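You operate a simulated robot arm through the tools that you are given. There is no shell and no other tool.

You run a simulated robot arm. Do the job below in one go: nothing can be reset, and whatever is moved stays where it is left.

TASK
Top the hopper up to MAX from the pail that the job card names.
Fine: its lid goes on the lid rest; the other pails stay shut; leave the pump in the pail, clip open, lever up.

Only the result counts: the job must be done as asked and must still hold three seconds after the hand-in. Knocking over, shifting, dropping, spilling or breaking anything else fails it. Lids that push on must go on centred and level and be pressed home; caps that screw on are set level and turned clockwise until they are tight.

THE ROBOT
A 7-joint arm with a two-finger parallel gripper, fixed in place. Base frame: the origin is on the floor under the middle of its stand, x ahead of it, y to its left, z up. Readings come in m, degrees, newtons and seconds.
It reaches about 1.524 m from its shoulder. Its first joint turns from -149.0 to 149.0 degrees. Payload 3.5 kg.
The TCP is the grasp point between the finger pads, 0.023 m short of the fingertips. In the tool frame z runs along the fingers and y along their closing line. Largest opening 0.094 m; finger width 0.038, thickness 0.01; the body of the gripper, 0.054 by 0.096 m, starts 0.039 m behind the TCP.
Orientation is told as [roll, pitch, yaw] about the base's x, y, z axes, in that order, counted from this pose: with the fingers straight down and closing along the base's y, the tool's x points along the base's -x, its y along +y and its z along -z.

THE INTERFACE
- The arm moves only by the tool play_rows. Its argument "deltas" is a list that holds one entry, the list of rows, each a list of 7 numbers: the finger opening in m, from 0 to 0.094, then the shift along the tool's x, y, z in units of 250 mm (1.0 is 250 mm), then the turn, a rotation vector about the tool's x, y, z in units of 45 degrees (1.0 is 45 degrees). In form: [[[fingers, tx, ty, tz, wx, wy, wz], ...]]. A call has 1 to 20 rows; each row is the pose to reach, as a shift and turn from the pose commanded when the call began, along the tool's axes at that moment. A call with a number of a shift or a turn outside -1 to 1 is refused whole. Each row takes 0.2 s and may step no farther than 0.05 m and 8.6 degrees from the row before; otherwise, or with a gripper value out of range, the whole call is refused. Where a pose cannot be reached the arm comes as near as it can. A force on the tool above 70 N (or 10 N above the force at the start of the call, whichever is more), or a blocked arm, ends the call early, and 0.2 s more pass. Each finger travels about 0.153 m/s and halts on what it meets, pressing with about 20 N; the grip force reading is that of the motor and also rises with nothing between the fingers. The clock runs only during rows and for 0.2 s after the last one: add rows that repeat a pose to give the fingers time. It gives the time, the measured TCP pose, the force on the tool (base axes), the opening and the grip force at its end, in the units of the frame above (readings bear some noise), with the torque about the TCP (base axes, N m) and any sound that the robot's microphone picked up.
- Cameras (640 x 400 px; columns grow to the right, rows downward): "scene" is fixed at [0.2283, -0.6442, 1.607]; the picture's right is [0.82, -0.57, 0.00], its down [-0.23, -0.33, -0.91] and it looks along [0.52, 0.75, -0.40] (base axes); focal length 372 px, centre (320, 200). "wrist" rides on the gripper at [0.087, 0.016, -0.075] in the tool frame; the picture's right is [-0.18, 0.98, 0.00], its down [-0.58, -0.11, -0.81] and it looks along [-0.79, -0.15, 0.59] (tool axes); focal length 243 px, centre (320, 200). There is no depth. A picture from a camera that has moved, and an enlarged one, comes with that camera's place and axes in the base frame and with its lens. The place of the scene camera against the robot may be out by one fixed shift of up to 0.018 m in any direction.
- get_image(camera): a new picture of that camera. The clock stands still meanwhile.
- inspect(camera, box): a new picture of the part [left, top, right, bottom] of that camera's present view, enlarged. The clock stands still meanwhile.
- close_job(): hands the job in; it is judged then, once.

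Nothing tells you positions but the pictures and the camera data. Unless the task says otherwise, let go and move clear before handing in.

The tools are called after "Request:" by a JSON object that holds its "op" and its "data". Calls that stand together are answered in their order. play_rows: Moves the arm, as the interface text tells. Its arguments: {"type":"object","properties":{"deltas":{"type":"array","items":{"type":"array","items":{"type":"array","items":{"type":"number"}}}}},"required":["deltas"]} The other tools are called the same way: get_image (camera) takes a picture; inspect (camera, box) takes an enlarged picture of a part of a camera's view; close_job () hands the job in.

At the start:

```text
clock: 0.0
tool_pos: [0.8556, 0.6867, 1.3004]
tool_rot: [0.5, -0.5, 0.0]
wrist_force: [-1.2, -0.5, -0.5]
torque: [0.0, 0.03, 0.03]
width: 0.0939
grasp_force: 0.1
```

scene: 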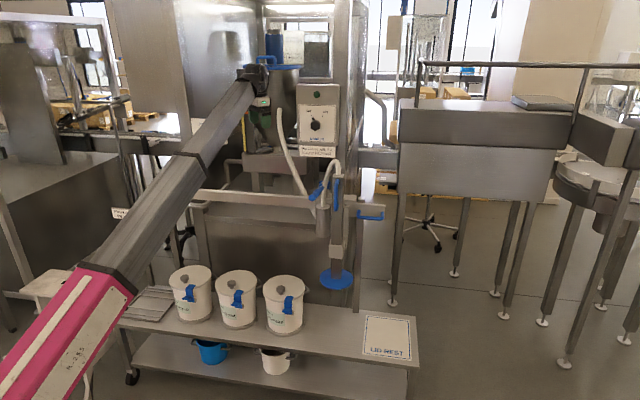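
wrist: 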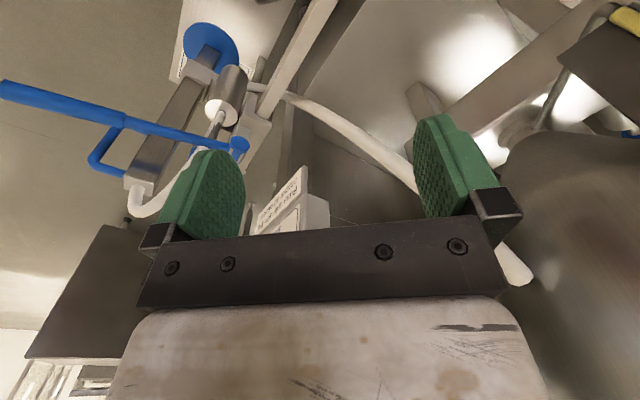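

I see three white pails with lids on a bench, a lid-rest mat, and a machine with a hopper, a pump and a control panel. I'll enlarge parts of the scene to find the job card and read the labels.

Request:
{"op": "inspect", "data": {"camera": "scene", "box": [150, 250, 310, 350]}}

Request:
{"op": "inspect", "data": {"camera": "scene", "box": [240, 60, 400, 160]}}

Request:
{"op": "inspect", "data": {"camera": "scene", "box": [280, 150, 440, 300]}}

Request:
{"op": "inspect", "data": {"camera": "scene", "box": [220, 0, 380, 100]}}

```text
4.00 times, centred on (230, 300) of scene
camera zoom: at [0.2283, -0.6442, 1.607], right [0.82, -0.57, 0.0], down [-0.23, -0.33, -0.91], along [0.52, 0.75, -0.4], focal length 1487 px, centre (680, -200)
```

zoom: 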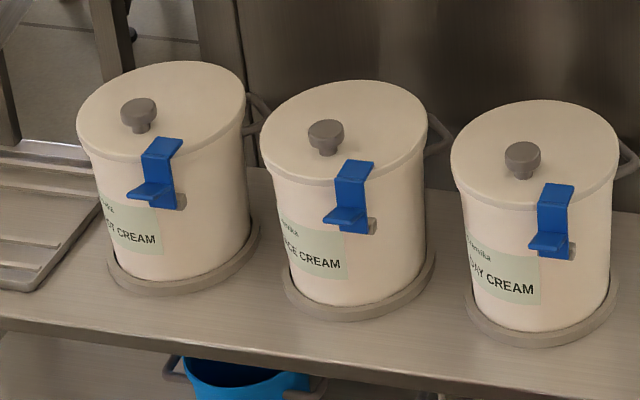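

```text
4.00 times, centred on (320, 110) of scene
camera zoom: at [0.2283, -0.6442, 1.607], right [0.82, -0.57, 0.0], down [-0.23, -0.33, -0.91], along [0.52, 0.75, -0.4], focal length 1487 px, centre (320, 560)
```

zoom: 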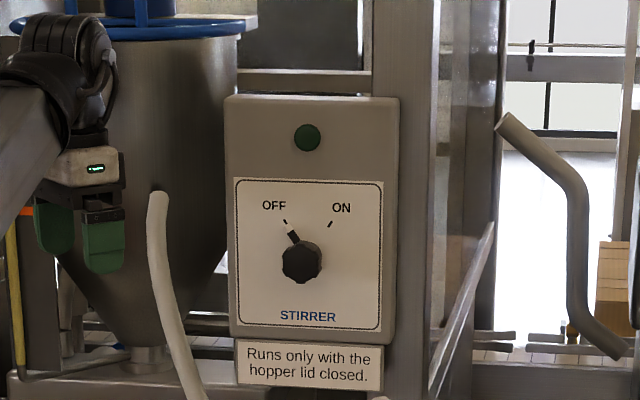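

```text
2.67 times, centred on (360, 225) of scene
camera zoom: at [0.2283, -0.6442, 1.607], right [0.82, -0.57, 0.0], down [-0.23, -0.33, -0.91], along [0.52, 0.75, -0.4], focal length 991 px, centre (213, 133)
```

zoom: 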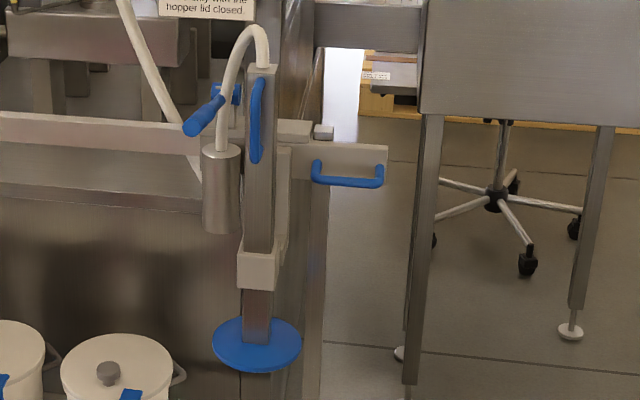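

```text
4.00 times, centred on (300, 50) of scene
camera zoom: at [0.2283, -0.6442, 1.607], right [0.82, -0.57, 0.0], down [-0.23, -0.33, -0.91], along [0.52, 0.75, -0.4], focal length 1487 px, centre (400, 800)
```

zoom: 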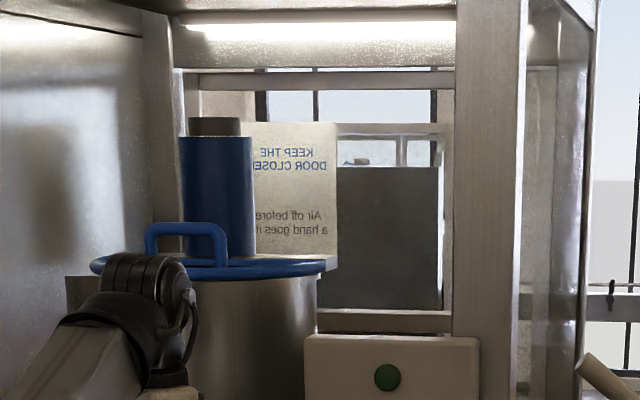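

The pails read "...OT CREAM" (probably foot), "...ACE CREAM" (probably face) and "DAY CREAM", each held shut by a blue latch. I still have to find the job card, so I'll look at other parts of the scene and the wrist view.

Request:
{"op": "inspect", "data": {"camera": "scene", "box": [0, 140, 160, 240]}}

Request:
{"op": "inspect", "data": {"camera": "scene", "box": [0, 260, 220, 400]}}

Request:
{"op": "inspect", "data": {"camera": "scene", "box": [280, 280, 440, 400]}}

Request:
{"op": "inspect", "data": {"camera": "wrist", "box": [200, 140, 400, 260]}}

Request:
{"op": "inspect", "data": {"camera": "wrist", "box": [0, 0, 320, 200]}}

Request:
{"op": "inspect", "data": {"camera": "wrist", "box": [320, 0, 640, 200]}}

```text
4.00 times, centred on (80, 190) of scene
camera zoom: at [0.2283, -0.6442, 1.607], right [0.82, -0.57, 0.0], down [-0.23, -0.33, -0.91], along [0.52, 0.75, -0.4], focal length 1487 px, centre (1280, 240)
```

zoom: 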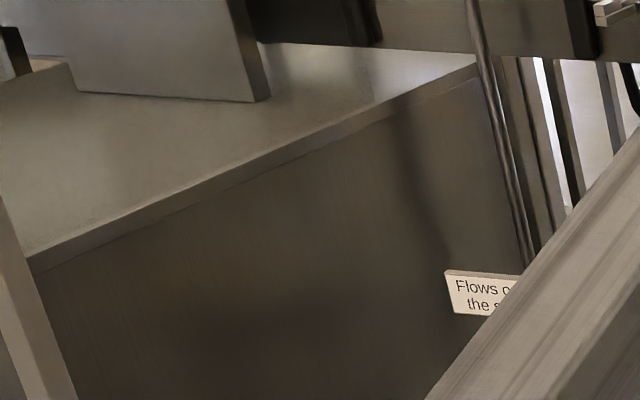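

```text
2.86 times, centred on (110, 330) of scene
camera zoom: at [0.2283, -0.6442, 1.607], right [0.82, -0.57, 0.0], down [-0.23, -0.33, -0.91], along [0.52, 0.75, -0.4], focal length 1062 px, centre (920, -171)
```

zoom: 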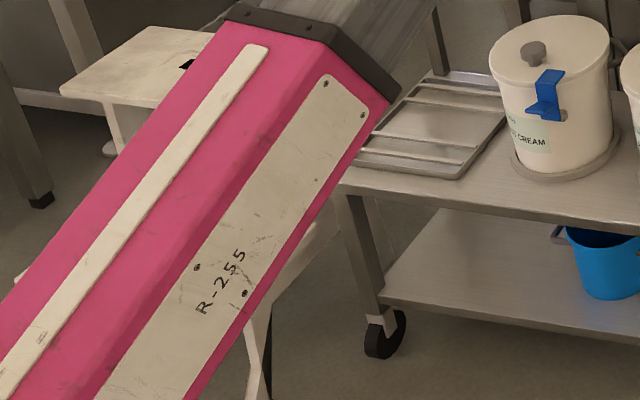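

```text
3.33 times, centred on (360, 340) of scene
camera zoom: at [0.2283, -0.6442, 1.607], right [0.82, -0.57, 0.0], down [-0.23, -0.33, -0.91], along [0.52, 0.75, -0.4], focal length 1239 px, centre (187, -267)
```

zoom: 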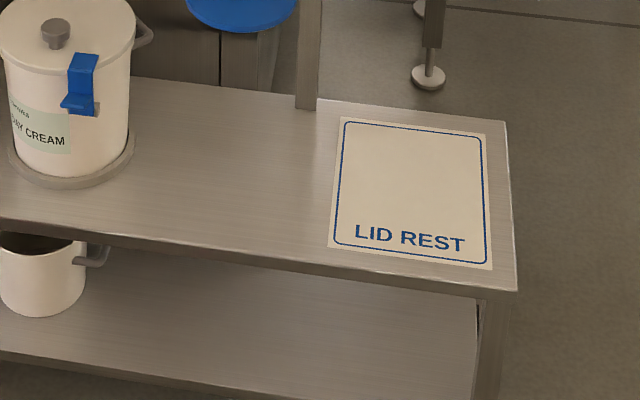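

```text
3.20 times, centred on (300, 200) of wrist
camera zoom: at [0.7683, 0.7043, 1.3742], right [0.18, 0.98, 0.01], down [0.57, -0.11, 0.81], along [0.8, -0.14, -0.59], focal length 776 px, centre (384, 200)
```

zoom: 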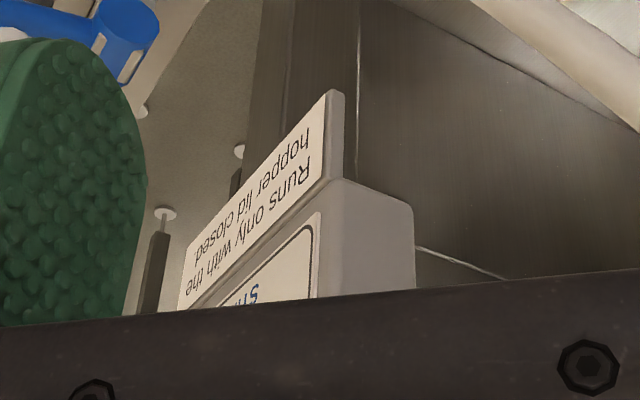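

```text
2.00 times, centred on (160, 100) of wrist
camera zoom: at [0.7683, 0.7043, 1.3742], right [0.18, 0.98, 0.01], down [0.57, -0.11, 0.81], along [0.8, -0.14, -0.59], focal length 485 px, centre (640, 400)
```

zoom: 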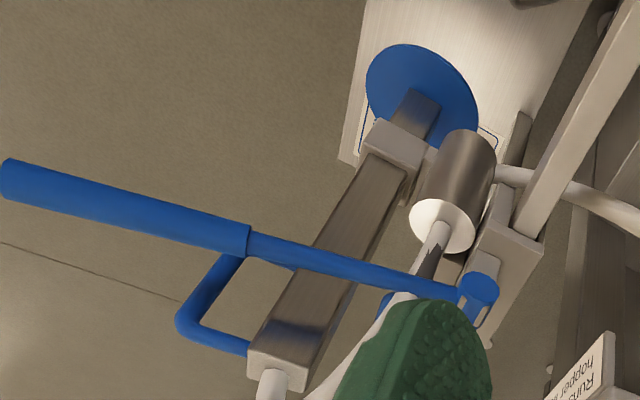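

```text
2.00 times, centred on (480, 100) of wrist
camera zoom: at [0.7683, 0.7043, 1.3742], right [0.18, 0.98, 0.01], down [0.57, -0.11, 0.81], along [0.8, -0.14, -0.59], focal length 485 px, centre (0, 400)
```

zoom: 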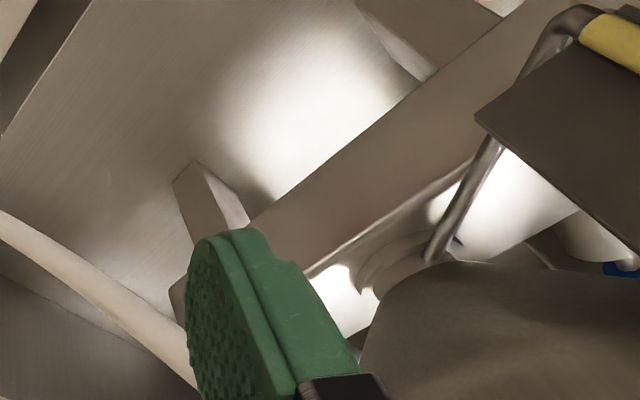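

The job card isn't in view yet; the arm hides the left side of the scene, including a sign that starts "Flows o...". I'll back the arm toward the robot into free space and look again.

Request:
{"op": "play_rows", "data": {"deltas": [[[0.094, 0.19, 0, 0, 0, 0, 0], [0.094, 0.38, 0, 0, 0, 0, 0], [0.094, 0.57, 0, 0, 0, 0, 0], [0.094, 0.76, 0, 0, 0, 0, 0], [0.094, 0.95, 0, 0, 0, 0, 0]]]}}

Request:
{"op": "get_image", "data": {"camera": "wrist"}}

Request:
{"op": "get_image", "data": {"camera": "scene"}}

```text
clock: 1.2
tool_pos: [0.6261, 0.6949, 1.2771]
tool_rot: [2.4, -2.5, -0.2]
wrist_force: [0.7, -0.5, -0.8]
torque: [0.0, 0.05, -0.04]
width: 0.0942
grasp_force: 0.0
out of reach, approached as far as the arm can: row 2, 3, 4, 5
```

```text
taken
camera wrist: at [0.5369, 0.7094, 1.3472], right [0.18, 0.98, 0.05], down [0.55, -0.14, 0.83], along [0.82, -0.12, -0.56], focal length 243 px, centre (320, 200)
```

wrist: 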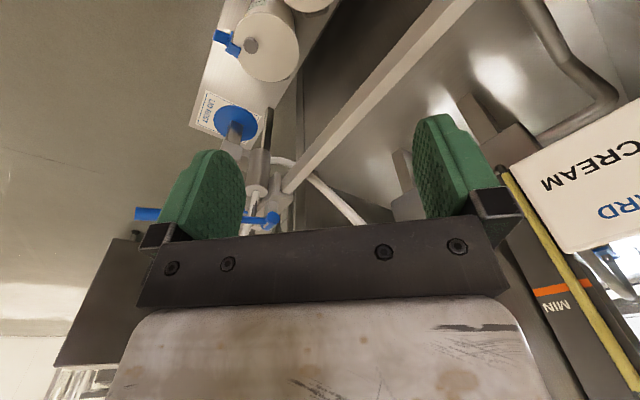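

```text
taken
```

scene: 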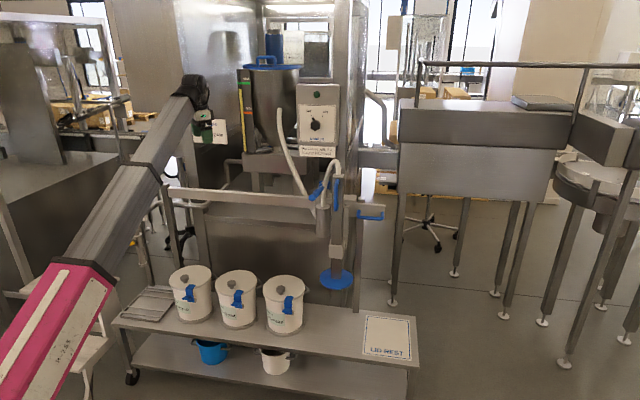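

The job card has come into view on the right of the wrist picture, and so has a gauge marked MIN on the hopper. I'll enlarge both.

Request:
{"op": "inspect", "data": {"camera": "wrist", "box": [480, 80, 640, 400]}}

Request:
{"op": "inspect", "data": {"camera": "scene", "box": [180, 50, 340, 160]}}

Request:
{"op": "inspect", "data": {"camera": "scene", "box": [80, 80, 240, 180]}}

```text
1.25 times, centred on (560, 240) of wrist
camera zoom: at [0.5369, 0.7094, 1.3472], right [0.18, 0.98, 0.05], down [0.55, -0.14, 0.83], along [0.82, -0.12, -0.56], focal length 303 px, centre (20, 150)
```

zoom: 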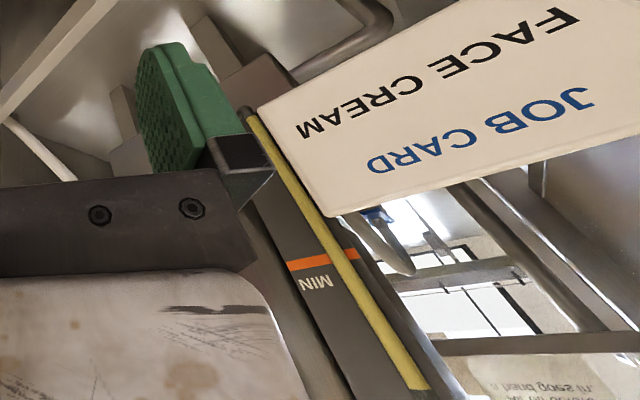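

```text
3.64 times, centred on (260, 105) of scene
camera zoom: at [0.2283, -0.6442, 1.607], right [0.82, -0.57, 0.0], down [-0.23, -0.33, -0.91], along [0.52, 0.75, -0.4], focal length 1352 px, centre (538, 546)
```

zoom: 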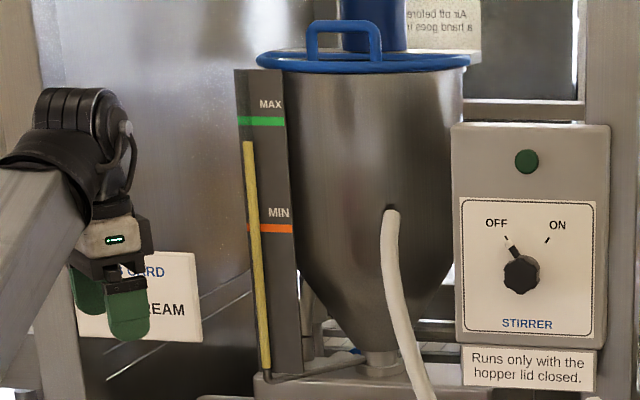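

```text
4.00 times, centred on (160, 130) of scene
camera zoom: at [0.2283, -0.6442, 1.607], right [0.82, -0.57, 0.0], down [-0.23, -0.33, -0.91], along [0.52, 0.75, -0.4], focal length 1487 px, centre (960, 480)
```

zoom: 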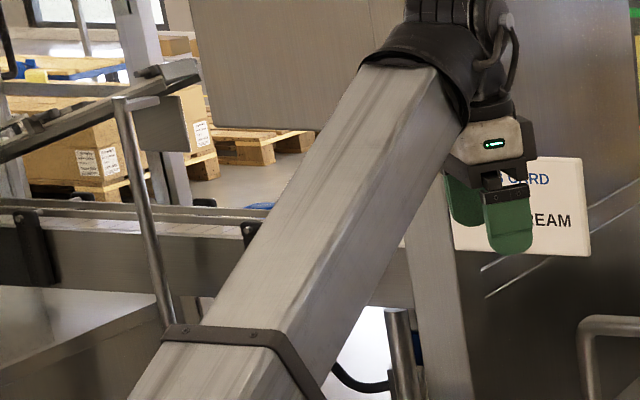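

The job card reads FACE CREAM, so it's the middle pail. The bench runs at about 45° to the base axes; I put the pail lids near z≈0.6 and the FACE pail near (0.68, 0.68). Next I'll lower the arm in front of the bench and yaw 45° to face it.

Request:
{"op": "play_rows", "data": {"deltas": [[[0.094, 0.034, -0.119, 0.125, 0, 0, -0.125], [0.094, 0.068, -0.238, 0.25, 0, 0, -0.25], [0.094, 0.1, -0.356, 0.375, 0, 0, -0.375], [0.094, 0.135, -0.475, 0.5, 0, 0, -0.5], [0.094, 0.17, -0.594, 0.625, 0, 0, -0.625], [0.094, 0.2, -0.7125, 0.75, 0, 0, -0.75], [0.094, 0.236, -0.83, 0.875, 0, 0, -0.875], [0.094, 0.27, -0.95, 1.0, 0, 0, -1.0]]]}}

Request:
{"op": "get_image", "data": {"camera": "wrist"}}

Request:
{"op": "get_image", "data": {"camera": "scene"}}

```text
clock: 2.4
tool_pos: [0.5879, 0.5582, 1.1282]
tool_rot: [0.5, -0.3, 24.4]
wrist_force: [-6.4, 15.3, -3.5]
torque: [-1.19, -1.0, -1.6]
width: 0.0941
grasp_force: 0.0
out of reach, approached as far as the arm can: row 1, 2
stopped in row 5: the force on the tool passed its limit at 125 N (the readings are from after the stop); the commanded pose is now the measured one
```

```text
taken
camera wrist: at [0.5021, 0.5372, 1.201], right [-0.24, 0.97, 0.01], down [0.57, 0.13, 0.81], along [0.78, 0.2, -0.59], focal length 243 px, centre (320, 200)
```

wrist: 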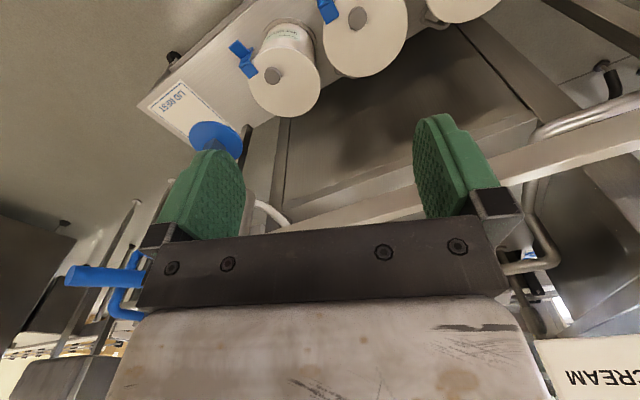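

```text
taken
```

scene: 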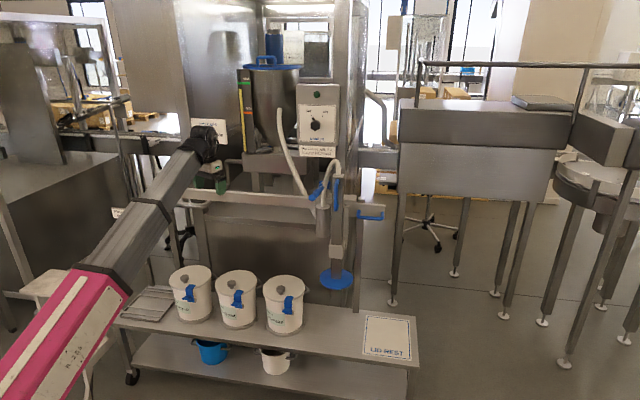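

The call stopped on a 125 N force spike, though nothing seems to be near the gripper. I'll check closely for any contact before I move again.

Request:
{"op": "inspect", "data": {"camera": "scene", "box": [100, 100, 260, 240]}}

Request:
{"op": "play_rows", "data": {"deltas": [[[0.094, 0, 0, 0, 0, 0, 0], [0.094, 0, 0, 0, 0, 0, 0]]]}}

```text
2.86 times, centred on (180, 170) of scene
camera zoom: at [0.2283, -0.6442, 1.607], right [0.82, -0.57, 0.0], down [-0.23, -0.33, -0.91], along [0.52, 0.75, -0.4], focal length 1062 px, centre (720, 286)
```

zoom: 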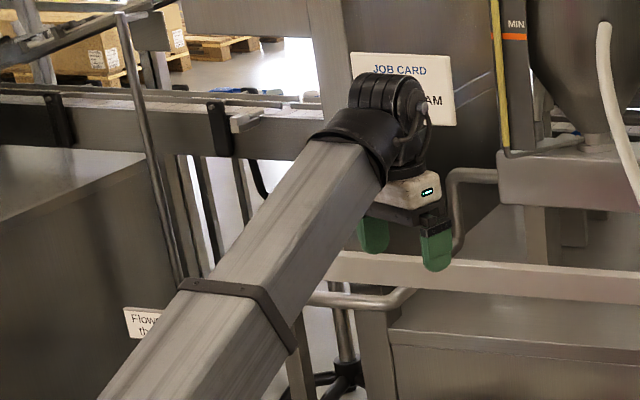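

```text
clock: 3.0
tool_pos: [0.5872, 0.5581, 1.1275]
tool_rot: [0.5, -0.4, 24.6]
wrist_force: [-12.7, 22.5, -9.9]
torque: [-1.71, -2.13, -2.58]
width: 0.0941
grasp_force: 0.1
```

The steady lateral force points along the swing direction of the wrist camera, so I think the gripper's camera side is pressing on the arm's own forearm, because the wrist is folded tightly this high up. I'll turn the yaw back a little to release it.

Request:
{"op": "play_rows", "data": {"deltas": [[[0.094, 0, 0, 0, 0, 0, 0.09], [0.094, 0, 0, 0, 0, 0, 0.18], [0.094, 0, 0, 0, 0, 0, 0.27], [0.094, 0, 0, 0, 0, 0, 0.27]]]}}

```text
clock: 4.0
tool_pos: [0.5893, 0.5576, 1.1287]
tool_rot: [0.6, -0.2, 12.5]
wrist_force: [0.2, 0.6, -0.6]
torque: [-0.02, 0.01, 0.0]
width: 0.094
grasp_force: 0.1
```

The force is gone, which confirms it was self-contact. I'll lower the gripper so the forearm flattens, then try the yaw again.

Request:
{"op": "play_rows", "data": {"deltas": [[[0.094, 0.048, -0.097, 0.118, 0, 0, 0], [0.094, 0.096, -0.193, 0.237, 0, 0, 0], [0.094, 0.144, -0.29, 0.355, 0, 0, 0], [0.094, 0.192, -0.387, 0.473, 0, 0, 0], [0.094, 0.24, -0.483, 0.592, 0, 0, 0], [0.094, 0.288, -0.58, 0.71, 0, 0, 0]]]}}

Request:
{"op": "get_image", "data": {"camera": "wrist"}}

Request:
{"op": "get_image", "data": {"camera": "scene"}}

```text
clock: 5.4
tool_pos: [0.5494, 0.4004, 0.9489]
tool_rot: [0.4, -0.2, 12.5]
wrist_force: [0.5, -0.3, 0.1]
torque: [0.01, 0.02, 0.0]
width: 0.0938
grasp_force: 0.0
```

```text
taken
camera wrist: at [0.4612, 0.3991, 1.0226], right [-0.03, 1.0, 0.01], down [0.59, 0.01, 0.81], along [0.81, 0.03, -0.59], focal length 243 px, centre (320, 200)
```

wrist: 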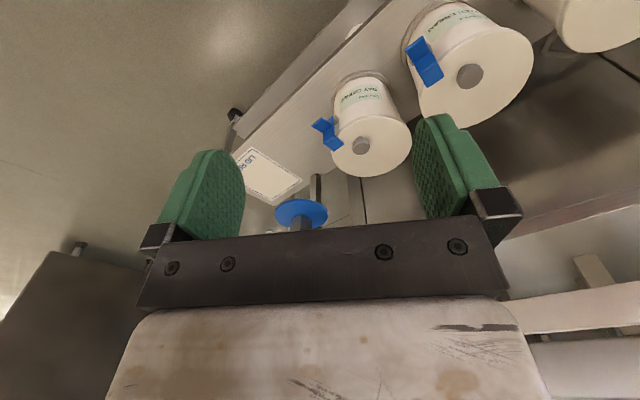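

```text
taken
```

scene: 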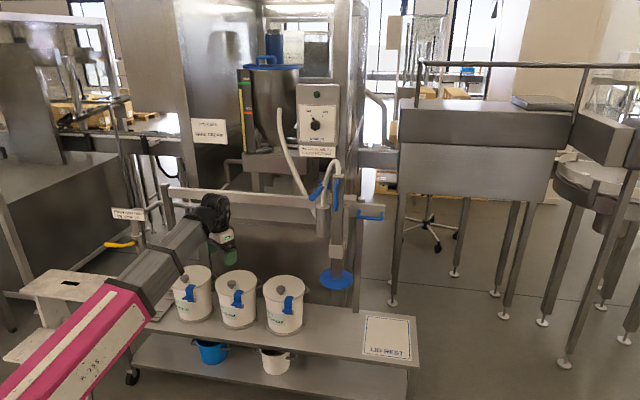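

Now the sign on the left and the job card are visible in the scene. I'll enlarge both, and the gauge as well.

Request:
{"op": "inspect", "data": {"camera": "scene", "box": [90, 195, 170, 255]}}

Request:
{"op": "inspect", "data": {"camera": "scene", "box": [170, 100, 250, 150]}}

Request:
{"op": "inspect", "data": {"camera": "scene", "box": [225, 55, 305, 165]}}

Request:
{"op": "inspect", "data": {"camera": "scene", "box": [290, 145, 400, 215]}}

Request:
{"op": "inspect", "data": {"camera": "scene", "box": [290, 210, 400, 290]}}

```text
6.67 times, centred on (130, 225) of scene
camera zoom: at [0.2283, -0.6442, 1.607], right [0.82, -0.57, 0.0], down [-0.23, -0.33, -0.91], along [0.52, 0.75, -0.4], focal length 2478 px, centre (1587, 33)
```

zoom: 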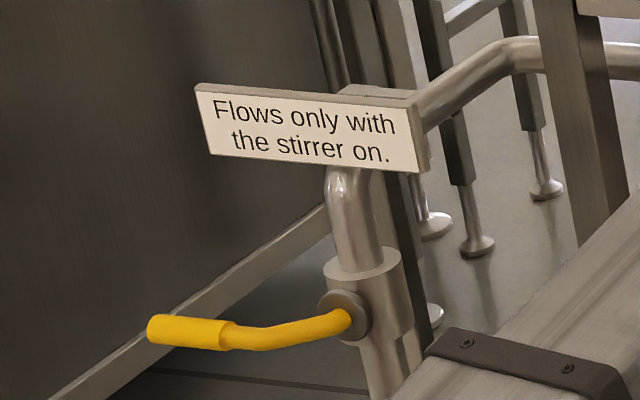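

```text
8.00 times, centred on (210, 125) of scene
camera zoom: at [0.2283, -0.6442, 1.607], right [0.82, -0.57, 0.0], down [-0.23, -0.33, -0.91], along [0.52, 0.75, -0.4], focal length 2974 px, centre (1200, 800)
```

zoom: 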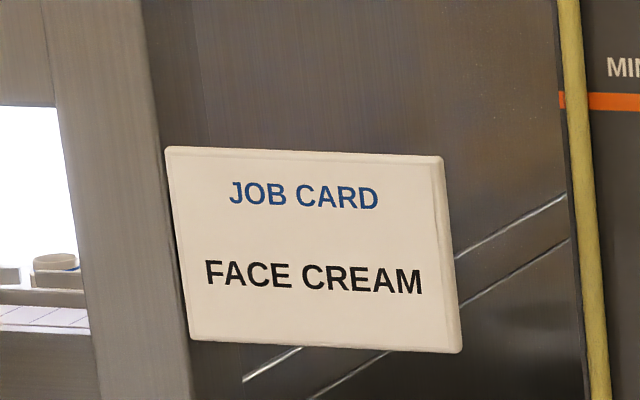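

```text
3.64 times, centred on (265, 110) of scene
camera zoom: at [0.2283, -0.6442, 1.607], right [0.82, -0.57, 0.0], down [-0.23, -0.33, -0.91], along [0.52, 0.75, -0.4], focal length 1352 px, centre (520, 527)
```

zoom: 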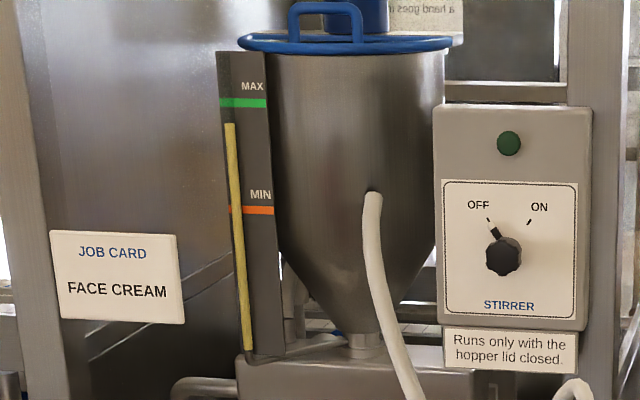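

```text
5.71 times, centred on (345, 180) of scene
camera zoom: at [0.2283, -0.6442, 1.607], right [0.82, -0.57, 0.0], down [-0.23, -0.33, -0.91], along [0.52, 0.75, -0.4], focal length 2124 px, centre (177, 314)
```

zoom: 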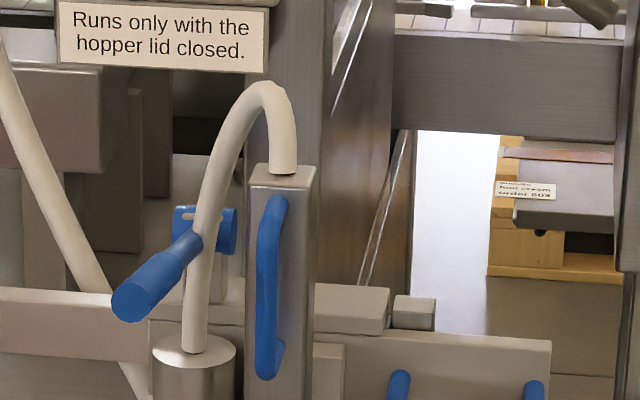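

```text
5.00 times, centred on (345, 250) of scene
camera zoom: at [0.2283, -0.6442, 1.607], right [0.82, -0.57, 0.0], down [-0.23, -0.33, -0.91], along [0.52, 0.75, -0.4], focal length 1858 px, centre (195, -50)
```

zoom: 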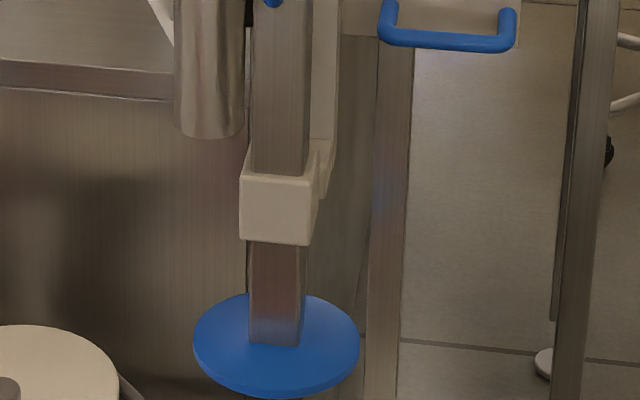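

The sign on the yellow outlet valve reads "Flows only with the stirrer on"; both stirrer and valve look like parts I should leave alone. The pump appears to hang on a carriage on a rail, with a lever, a square mast and a blue follower disc. I'll go to the front right and tilt the gripper forward to study it.

Request:
{"op": "play_rows", "data": {"deltas": [[[0.094, -0.05, -0.123, -0.05, -0.024, -0.081, -0.088], [0.094, -0.099, -0.247, -0.1, -0.048, -0.162, -0.177], [0.094, -0.149, -0.37, -0.15, -0.071, -0.243, -0.265], [0.094, -0.198, -0.494, -0.2, -0.095, -0.325, -0.353], [0.094, -0.248, -0.617, -0.25, -0.119, -0.406, -0.441], [0.094, -0.297, -0.741, -0.3, -0.143, -0.487, -0.53], [0.094, -0.347, -0.864, -0.35, -0.166, -0.568, -0.618], [0.094, -0.396, -0.988, -0.4, -0.19, -0.649, -0.706]]]}}

Request:
{"op": "get_image", "data": {"camera": "wrist"}}

Request:
{"op": "get_image", "data": {"camera": "scene"}}

```text
clock: 7.2
tool_pos: [0.6998, 0.18, 1.0477]
tool_rot: [0.4, -30.6, 45.1]
wrist_force: [-0.5, 0.4, 0.1]
torque: [-0.04, -0.02, -0.01]
width: 0.0942
grasp_force: 0.1
```

```text
taken
camera wrist: at [0.6087, 0.1135, 1.0666], right [-0.58, 0.81, 0.1], down [0.14, -0.02, 0.99], along [0.8, 0.59, -0.11], focal length 243 px, centre (320, 200)
```

wrist: 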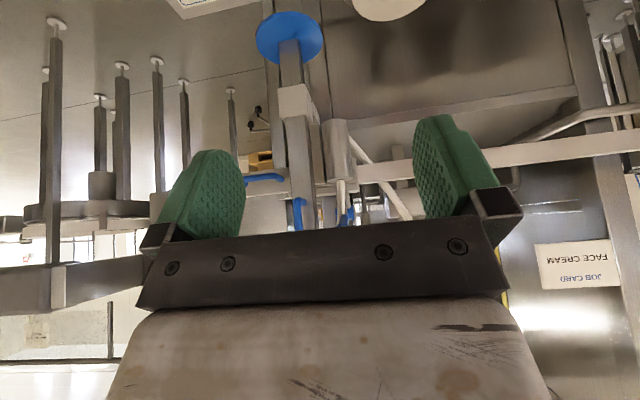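

```text
taken
```

scene: 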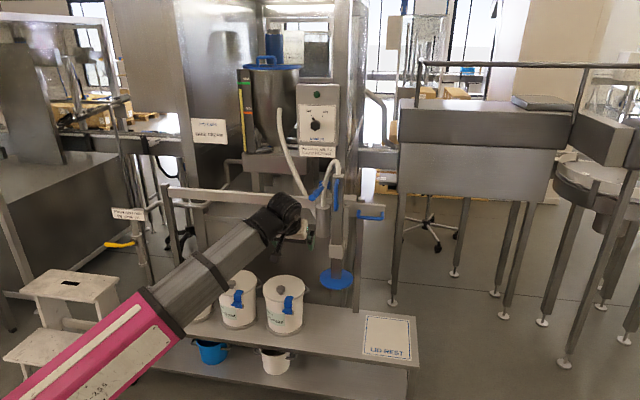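

The arm can now view the pump from the front. I'll go straight up so the pump's top parts show between the fingers.

Request:
{"op": "play_rows", "data": {"deltas": [[[0.094, -0.081, 0, -0.138, 0, 0, 0], [0.094, -0.163, 0, -0.276, 0, 0, 0], [0.094, -0.244, 0, -0.413, 0, 0, 0], [0.094, -0.326, 0, -0.551, 0, 0, 0], [0.094, -0.407, 0, -0.689, 0, 0, 0]]]}}

Request:
{"op": "get_image", "data": {"camera": "wrist"}}

Request:
{"op": "inspect", "data": {"camera": "wrist", "box": [200, 40, 440, 230]}}

```text
clock: 8.4
tool_pos: [0.7011, 0.1813, 1.2482]
tool_rot: [0.3, -30.5, 44.9]
wrist_force: [-0.4, -0.1, 0.4]
torque: [0.0, -0.02, 0.03]
width: 0.094
grasp_force: 0.0
```

```text
taken
camera wrist: at [0.6099, 0.1142, 1.267], right [-0.58, 0.81, 0.1], down [0.15, -0.02, 0.99], along [0.8, 0.59, -0.11], focal length 243 px, centre (320, 200)
```

wrist: 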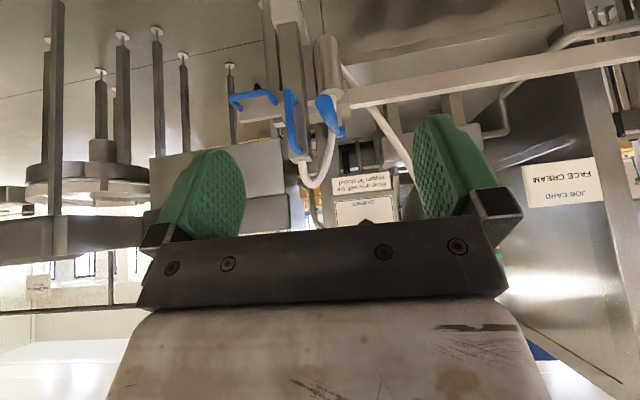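

```text
2.11 times, centred on (320, 135) of wrist
camera zoom: at [0.6099, 0.1142, 1.267], right [-0.58, 0.81, 0.1], down [0.15, -0.02, 0.99], along [0.8, 0.59, -0.11], focal length 511 px, centre (320, 337)
```

zoom: 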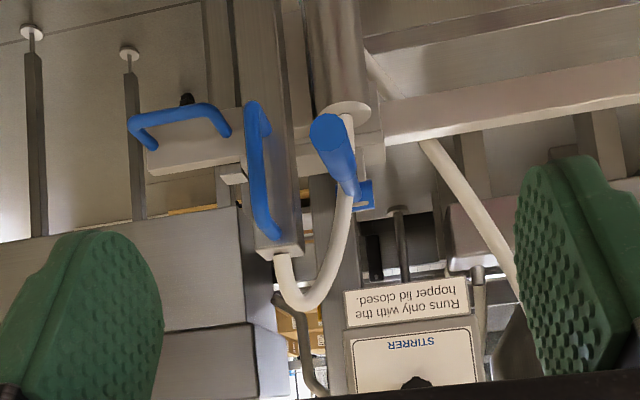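

I'll zoom in tightly on the pump's head, carriage and lever.

Request:
{"op": "inspect", "data": {"camera": "wrist", "box": [220, 60, 360, 150]}}

Request:
{"op": "inspect", "data": {"camera": "wrist", "box": [230, 0, 370, 90]}}

Request:
{"op": "inspect", "data": {"camera": "wrist", "box": [290, 80, 370, 140]}}

```text
4.44 times, centred on (290, 105) of wrist
camera zoom: at [0.6099, 0.1142, 1.267], right [-0.58, 0.81, 0.1], down [0.15, -0.02, 0.99], along [0.8, 0.59, -0.11], focal length 1078 px, centre (453, 622)
```

zoom: 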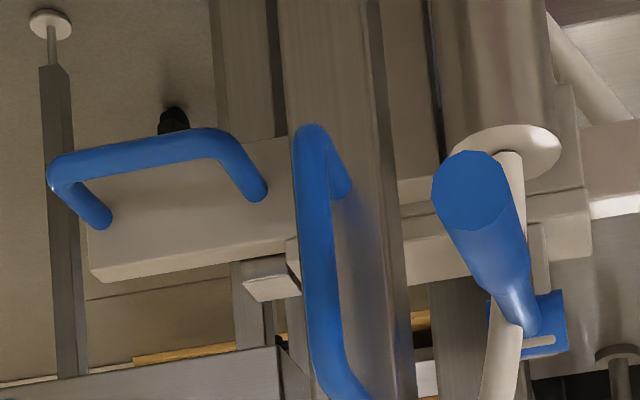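

```text
4.44 times, centred on (300, 45) of wrist
camera zoom: at [0.6099, 0.1142, 1.267], right [-0.58, 0.81, 0.1], down [0.15, -0.02, 0.99], along [0.8, 0.59, -0.11], focal length 1078 px, centre (409, 889)
```

zoom: 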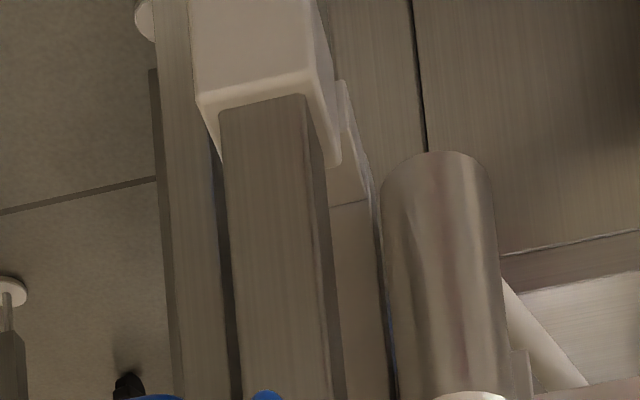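

```text
6.67 times, centred on (330, 110) of wrist
camera zoom: at [0.6099, 0.1142, 1.267], right [-0.58, 0.81, 0.1], down [0.15, -0.02, 0.99], along [0.8, 0.59, -0.11], focal length 1618 px, centre (253, 800)
```

zoom: 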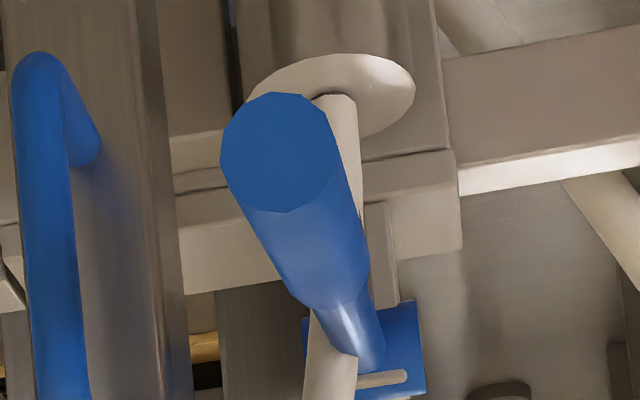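

The pump slides on a carriage along the rail, with a blue U-handle for the carriage and a vertical handle on the mast. The "clip" is most likely the blue latch on the pail. Next I'll view the FACE pail and its clip up close, so I'm moving left and down.

Request:
{"op": "play_rows", "data": {"deltas": [[[0.094, 0.073, 0.114, 0.123, 0, 0, 0], [0.094, 0.145, 0.229, 0.246, 0, 0, 0], [0.094, 0.218, 0.343, 0.369, 0, 0, 0], [0.094, 0.291, 0.457, 0.492, 0, 0, 0], [0.094, 0.364, 0.571, 0.615, 0, 0, 0], [0.094, 0.436, 0.686, 0.738, 0, 0, 0], [0.094, 0.509, 0.8, 0.861, 0, 0, 0]]]}}

Request:
{"op": "get_image", "data": {"camera": "wrist"}}

```text
clock: 10.0
tool_pos: [0.5568, 0.3229, 0.9975]
tool_rot: [0.4, -30.5, 44.9]
wrist_force: [0.0, -0.2, 0.3]
torque: [0.0, 0.0, 0.0]
width: 0.094
grasp_force: 0.0
```

```text
taken
camera wrist: at [0.4659, 0.2563, 1.0161], right [-0.58, 0.81, 0.1], down [0.15, -0.02, 0.99], along [0.8, 0.59, -0.11], focal length 243 px, centre (320, 200)
```

wrist: 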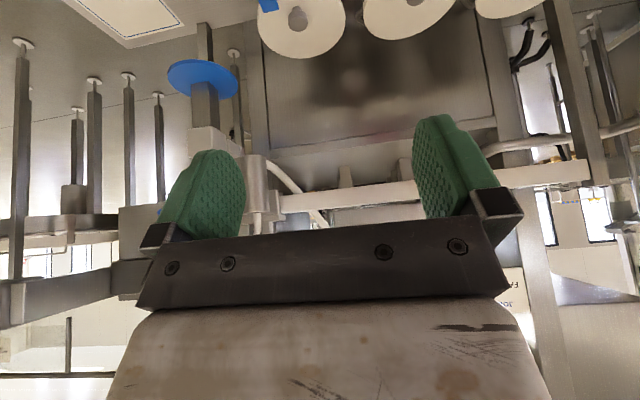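

I'll go lower and a bit further left for a front view of the FACE pail's clip.

Request:
{"op": "play_rows", "data": {"deltas": [[[0.094, 0.085, 0.067, 0.143, 0, 0, 0], [0.094, 0.17, 0.133, 0.287, 0, 0, 0], [0.094, 0.254, 0.2, 0.43, 0, 0, 0], [0.094, 0.339, 0.267, 0.574, 0, 0, 0], [0.094, 0.424, 0.333, 0.717, 0, 0, 0], [0.094, 0.509, 0.4, 0.861, 0, 0, 0]]]}}

Request:
{"op": "get_image", "data": {"camera": "wrist"}}

Request:
{"op": "get_image", "data": {"camera": "scene"}}

```text
clock: 11.4
tool_pos: [0.4852, 0.3955, 0.7477]
tool_rot: [0.4, -30.5, 44.9]
wrist_force: [0.3, 0.7, -0.7]
torque: [0.01, 0.01, 0.0]
width: 0.0939
grasp_force: 0.1
```

```text
taken
camera wrist: at [0.3939, 0.3281, 0.7674], right [-0.58, 0.81, 0.1], down [0.15, -0.02, 0.99], along [0.8, 0.59, -0.11], focal length 243 px, centre (320, 200)
```

wrist: 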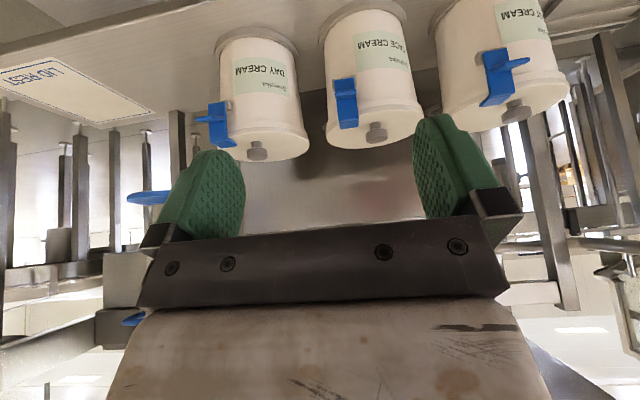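

```text
taken
```

scene: 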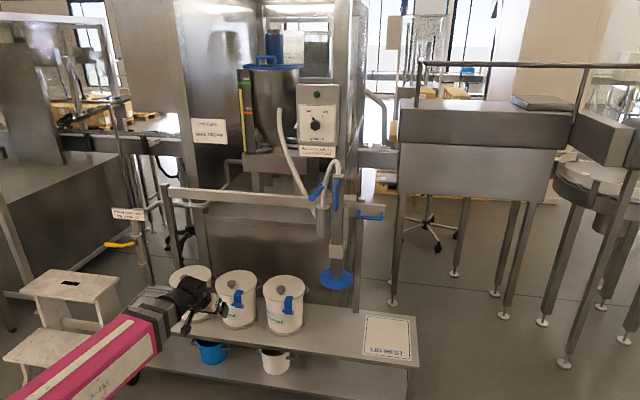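

Now I see the fronts of all three pails, with the FACE CREAM pail in the middle. I'll zoom in on the clips.

Request:
{"op": "inspect", "data": {"camera": "wrist", "box": [310, 0, 440, 150]}}

Request:
{"op": "inspect", "data": {"camera": "wrist", "box": [430, 0, 580, 140]}}

Request:
{"op": "inspect", "data": {"camera": "wrist", "box": [190, 20, 330, 170]}}

```text
2.67 times, centred on (375, 75) of wrist
camera zoom: at [0.3939, 0.3281, 0.7674], right [-0.58, 0.81, 0.1], down [0.15, -0.02, 0.99], along [0.8, 0.59, -0.11], focal length 647 px, centre (173, 533)
```

zoom: 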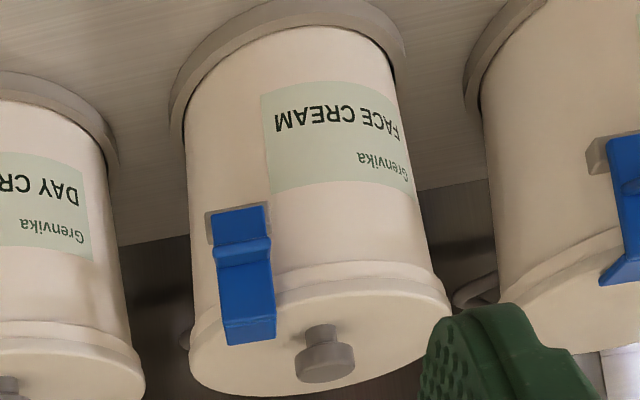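

```text
2.86 times, centred on (505, 70) of wrist
camera zoom: at [0.3939, 0.3281, 0.7674], right [-0.58, 0.81, 0.1], down [0.15, -0.02, 0.99], along [0.8, 0.59, -0.11], focal length 693 px, centre (-209, 571)
```

zoom: 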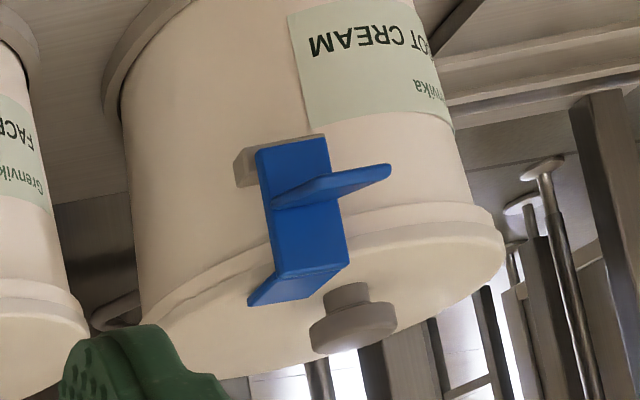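

```text
2.67 times, centred on (260, 95) of wrist
camera zoom: at [0.3939, 0.3281, 0.7674], right [-0.58, 0.81, 0.1], down [0.15, -0.02, 0.99], along [0.8, 0.59, -0.11], focal length 647 px, centre (480, 480)
```

zoom: 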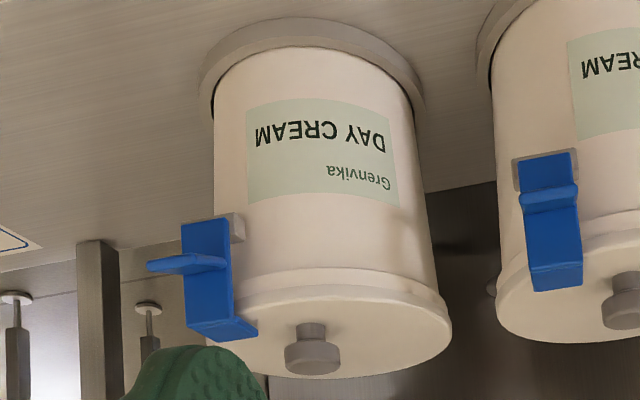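

The clip is a blue plate hinged at its bottom on a grey block. A lip hooks over the lid, and a thumb tab sticks out near the bottom. I'll move above and closer to the FACE pail to measure the clip and knob.

Request:
{"op": "play_rows", "data": {"deltas": [[[0.094, -0.132, 0.033, -0.027, 0, 0.114, 0], [0.094, -0.264, 0.066, -0.054, 0, 0.228, 0], [0.094, -0.395, 0.099, -0.08, 0, 0.341, 0], [0.094, -0.527, 0.132, -0.107, 0, 0.455, 0]]]}}

Request:
{"op": "get_image", "data": {"camera": "wrist"}}

Request:
{"op": "inspect", "data": {"camera": "wrist", "box": [280, 0, 460, 180]}}

```text
clock: 12.4
tool_pos: [0.5333, 0.4893, 0.8389]
tool_rot: [0.5, -9.8, 45.0]
wrist_force: [1.0, 0.4, 0.0]
torque: [-0.01, -0.02, 0.01]
width: 0.0941
grasp_force: 0.0
```

```text
taken
camera wrist: at [0.4526, 0.4317, 0.8969], right [-0.57, 0.82, 0.04], down [0.39, 0.23, 0.89], along [0.73, 0.52, -0.45], focal length 243 px, centre (320, 200)
```

wrist: 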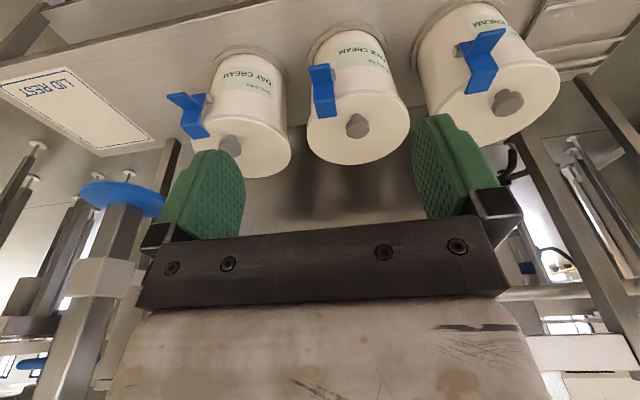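

```text
2.22 times, centred on (370, 90) of wrist
camera zoom: at [0.4526, 0.4317, 0.8969], right [-0.57, 0.82, 0.04], down [0.39, 0.23, 0.89], along [0.73, 0.52, -0.45], focal length 539 px, centre (209, 444)
```

zoom: 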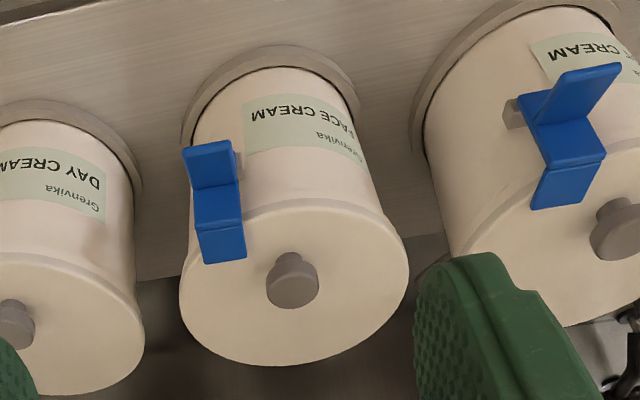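

I'd like sharper looks at the FACE lid from both cameras, because the knob seems off-centre or the lid sloped.

Request:
{"op": "inspect", "data": {"camera": "scene", "box": [205, 262, 269, 302]}}

Request:
{"op": "inspect", "data": {"camera": "wrist", "box": [300, 50, 420, 170]}}

Request:
{"op": "inspect", "data": {"camera": "scene", "box": [255, 265, 319, 305]}}

```text
10.00 times, centred on (237, 282) of scene
camera zoom: at [0.2283, -0.6442, 1.607], right [0.82, -0.57, 0.0], down [-0.23, -0.33, -0.91], along [0.52, 0.75, -0.4], focal length 3717 px, centre (1150, -620)
```

zoom: 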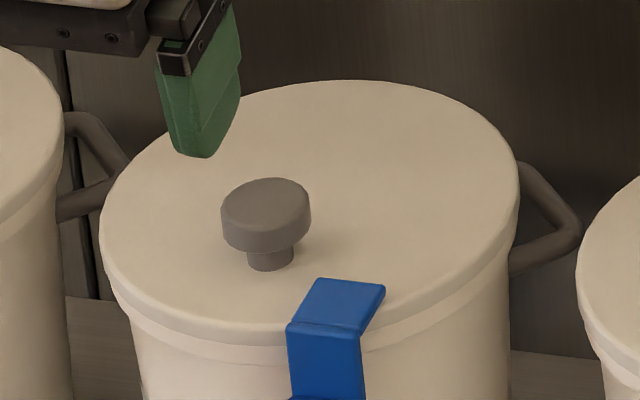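

```text
3.33 times, centred on (360, 110) of wrist
camera zoom: at [0.4526, 0.4317, 0.8969], right [-0.57, 0.82, 0.04], down [0.39, 0.23, 0.89], along [0.73, 0.52, -0.45], focal length 809 px, centre (187, 500)
```

zoom: 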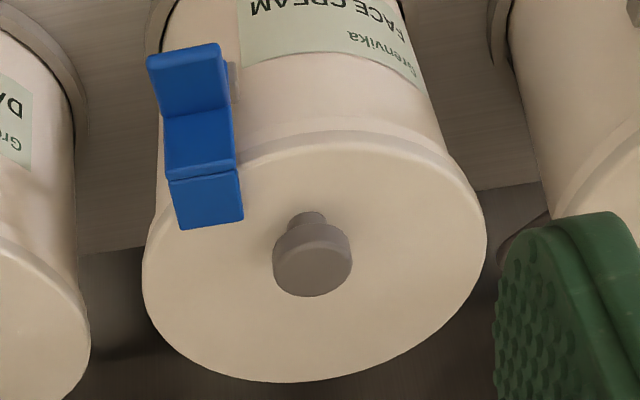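

```text
10.00 times, centred on (287, 285) of scene
camera zoom: at [0.2283, -0.6442, 1.607], right [0.82, -0.57, 0.0], down [-0.23, -0.33, -0.91], along [0.52, 0.75, -0.4], focal length 3717 px, centre (650, -650)
```

zoom: 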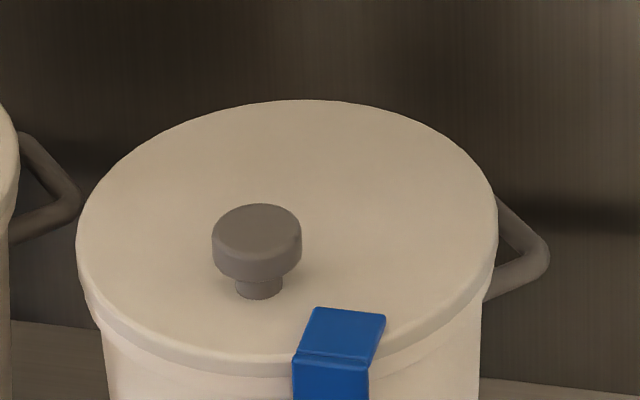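

The lid centre comes out near u=0, v=0.97 in the bench frame (u to the right, v to the back), with its top at z≈0.60. The knob sits off-centre toward the front at v≈0.93. The clip faces straight forward at u≈0.046, v≈0.88. I'll drop to its level on the right for a side view of the tab.

Request:
{"op": "play_rows", "data": {"deltas": [[[0.094, 0.025, -0.072, 0.142, 0, -0.156, 0], [0.094, 0.049, -0.144, 0.284, 0, -0.313, 0], [0.094, 0.074, -0.216, 0.425, 0, -0.469, 0], [0.094, 0.098, -0.288, 0.567, 0, -0.626, 0], [0.094, 0.1225, -0.36, 0.709, 0, -0.782, 0]]]}}

Request:
{"op": "get_image", "data": {"camera": "wrist"}}

Request:
{"op": "inspect", "data": {"camera": "wrist", "box": [280, 20, 420, 160]}}

Request:
{"op": "get_image", "data": {"camera": "scene"}}

```text
clock: 13.6
tool_pos: [0.5975, 0.4267, 0.6581]
tool_rot: [0.6, -45.2, 44.7]
wrist_force: [0.4, 0.1, -0.5]
torque: [-0.01, 0.0, 0.0]
width: 0.0941
grasp_force: 0.0
```

```text
taken
camera wrist: at [0.5051, 0.3583, 0.6479], right [-0.6, 0.79, 0.14], down [-0.04, -0.2, 0.98], along [0.8, 0.59, 0.15], focal length 243 px, centre (320, 200)
```

wrist: 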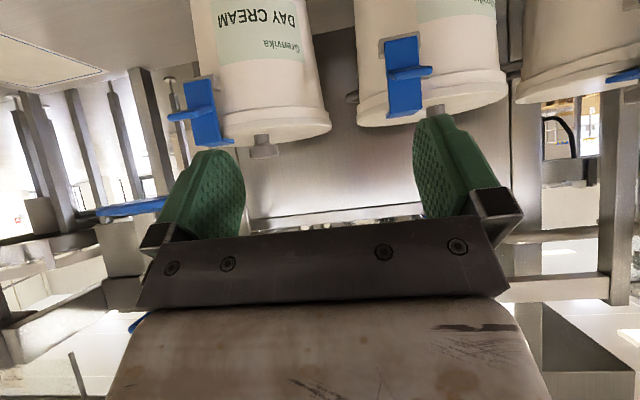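

```text
2.86 times, centred on (350, 90) of wrist
camera zoom: at [0.5051, 0.3583, 0.6479], right [-0.6, 0.79, 0.14], down [-0.04, -0.2, 0.98], along [0.8, 0.59, 0.15], focal length 693 px, centre (234, 514)
```

zoom: 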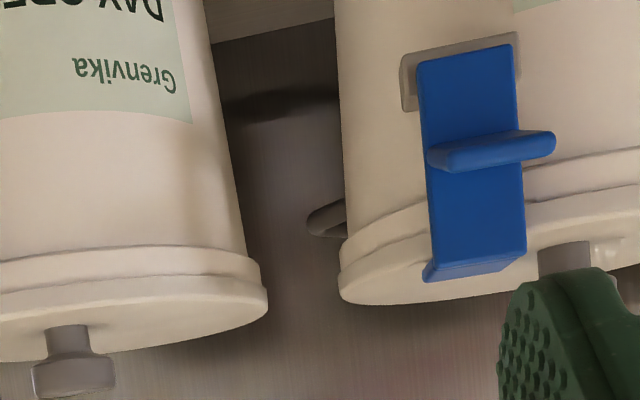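

```text
taken
```

scene: 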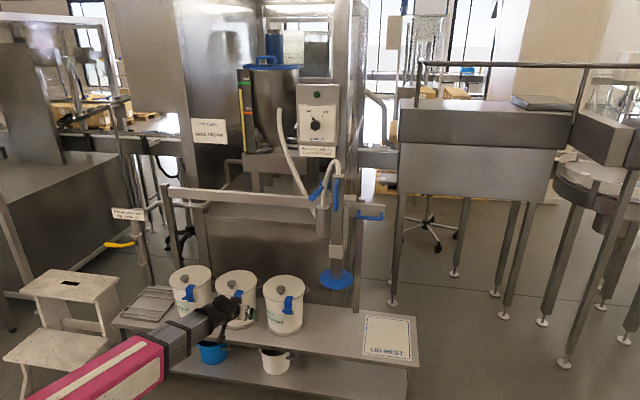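

The tab is a thumb lever angled up and outward, its tip near v≈0.835, z≈0.585, with the hinge around v≈0.88, z≈0.535. I plan to press it down with closed fingers. First I'll roll the gripper 90° so the fingers are thin vertically and the camera sees the clip from the side.

Request:
{"op": "play_rows", "data": {"deltas": [[[0.06, 0, 0, 0, 0, 0, -0.167], [0.03, 0, 0, 0, 0, 0, -0.333], [0.0, 0, 0, 0, 0, 0, -0.5], [0.0, 0, 0, 0, 0, 0, -0.667], [0.0, 0, 0, 0, 0, 0, -0.833], [0.0, 0, 0, 0, 0, 0, -1.0]]]}}

Request:
{"op": "play_rows", "data": {"deltas": [[[0.0, 0, 0, 0, 0, 0, -0.167], [0.0, 0, 0, 0, 0, 0, -0.333], [0.0, 0, 0, 0, 0, 0, -0.5], [0.0, 0, 0, 0, 0, 0, -0.667], [0.0, 0, 0, 0, 0, 0, -0.833], [0.0, 0, 0, 0, 0, 0, -1.0]]]}}

Request:
{"op": "get_image", "data": {"camera": "wrist"}}

Request:
{"op": "get_image", "data": {"camera": "scene"}}

```text
clock: 15.0
tool_pos: [0.5959, 0.4245, 0.6572]
tool_rot: [-35.4, -30.4, 99.8]
wrist_force: [-0.3, 0.1, 0.0]
torque: [0.02, 0.0, 0.03]
width: 0.0
grasp_force: 19.9
```

```text
clock: 16.4
tool_pos: [0.5957, 0.4263, 0.6588]
tool_rot: [-45.2, -0.3, 135.1]
wrist_force: [-0.6, -0.8, 0.2]
torque: [-0.01, 0.02, 0.0]
width: 0.0
grasp_force: 20.1
```

```text
taken
camera wrist: at [0.6121, 0.3202, 0.6981], right [-0.62, -0.36, -0.7], down [-0.76, 0.06, 0.65], along [-0.19, 0.93, -0.31], focal length 243 px, centre (320, 200)
```

wrist: 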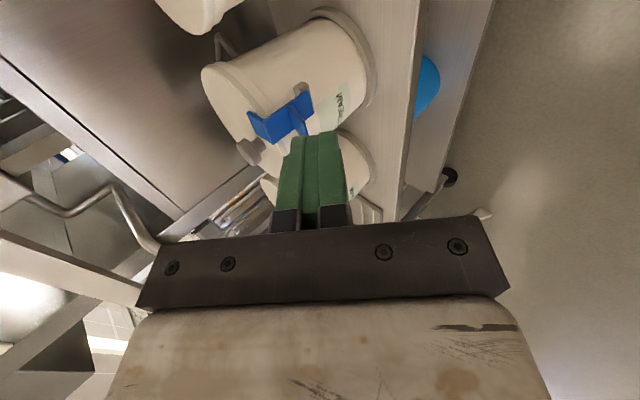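

```text
taken
```

scene: 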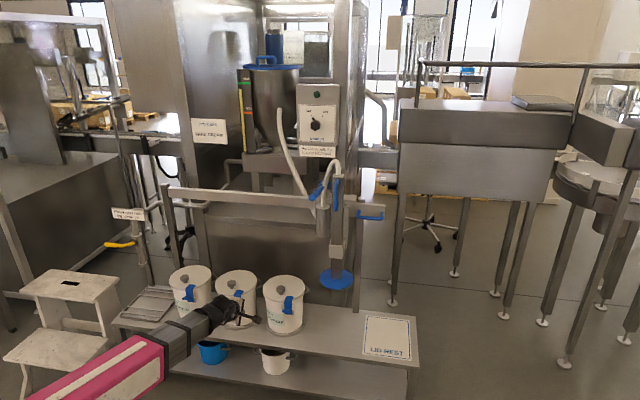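

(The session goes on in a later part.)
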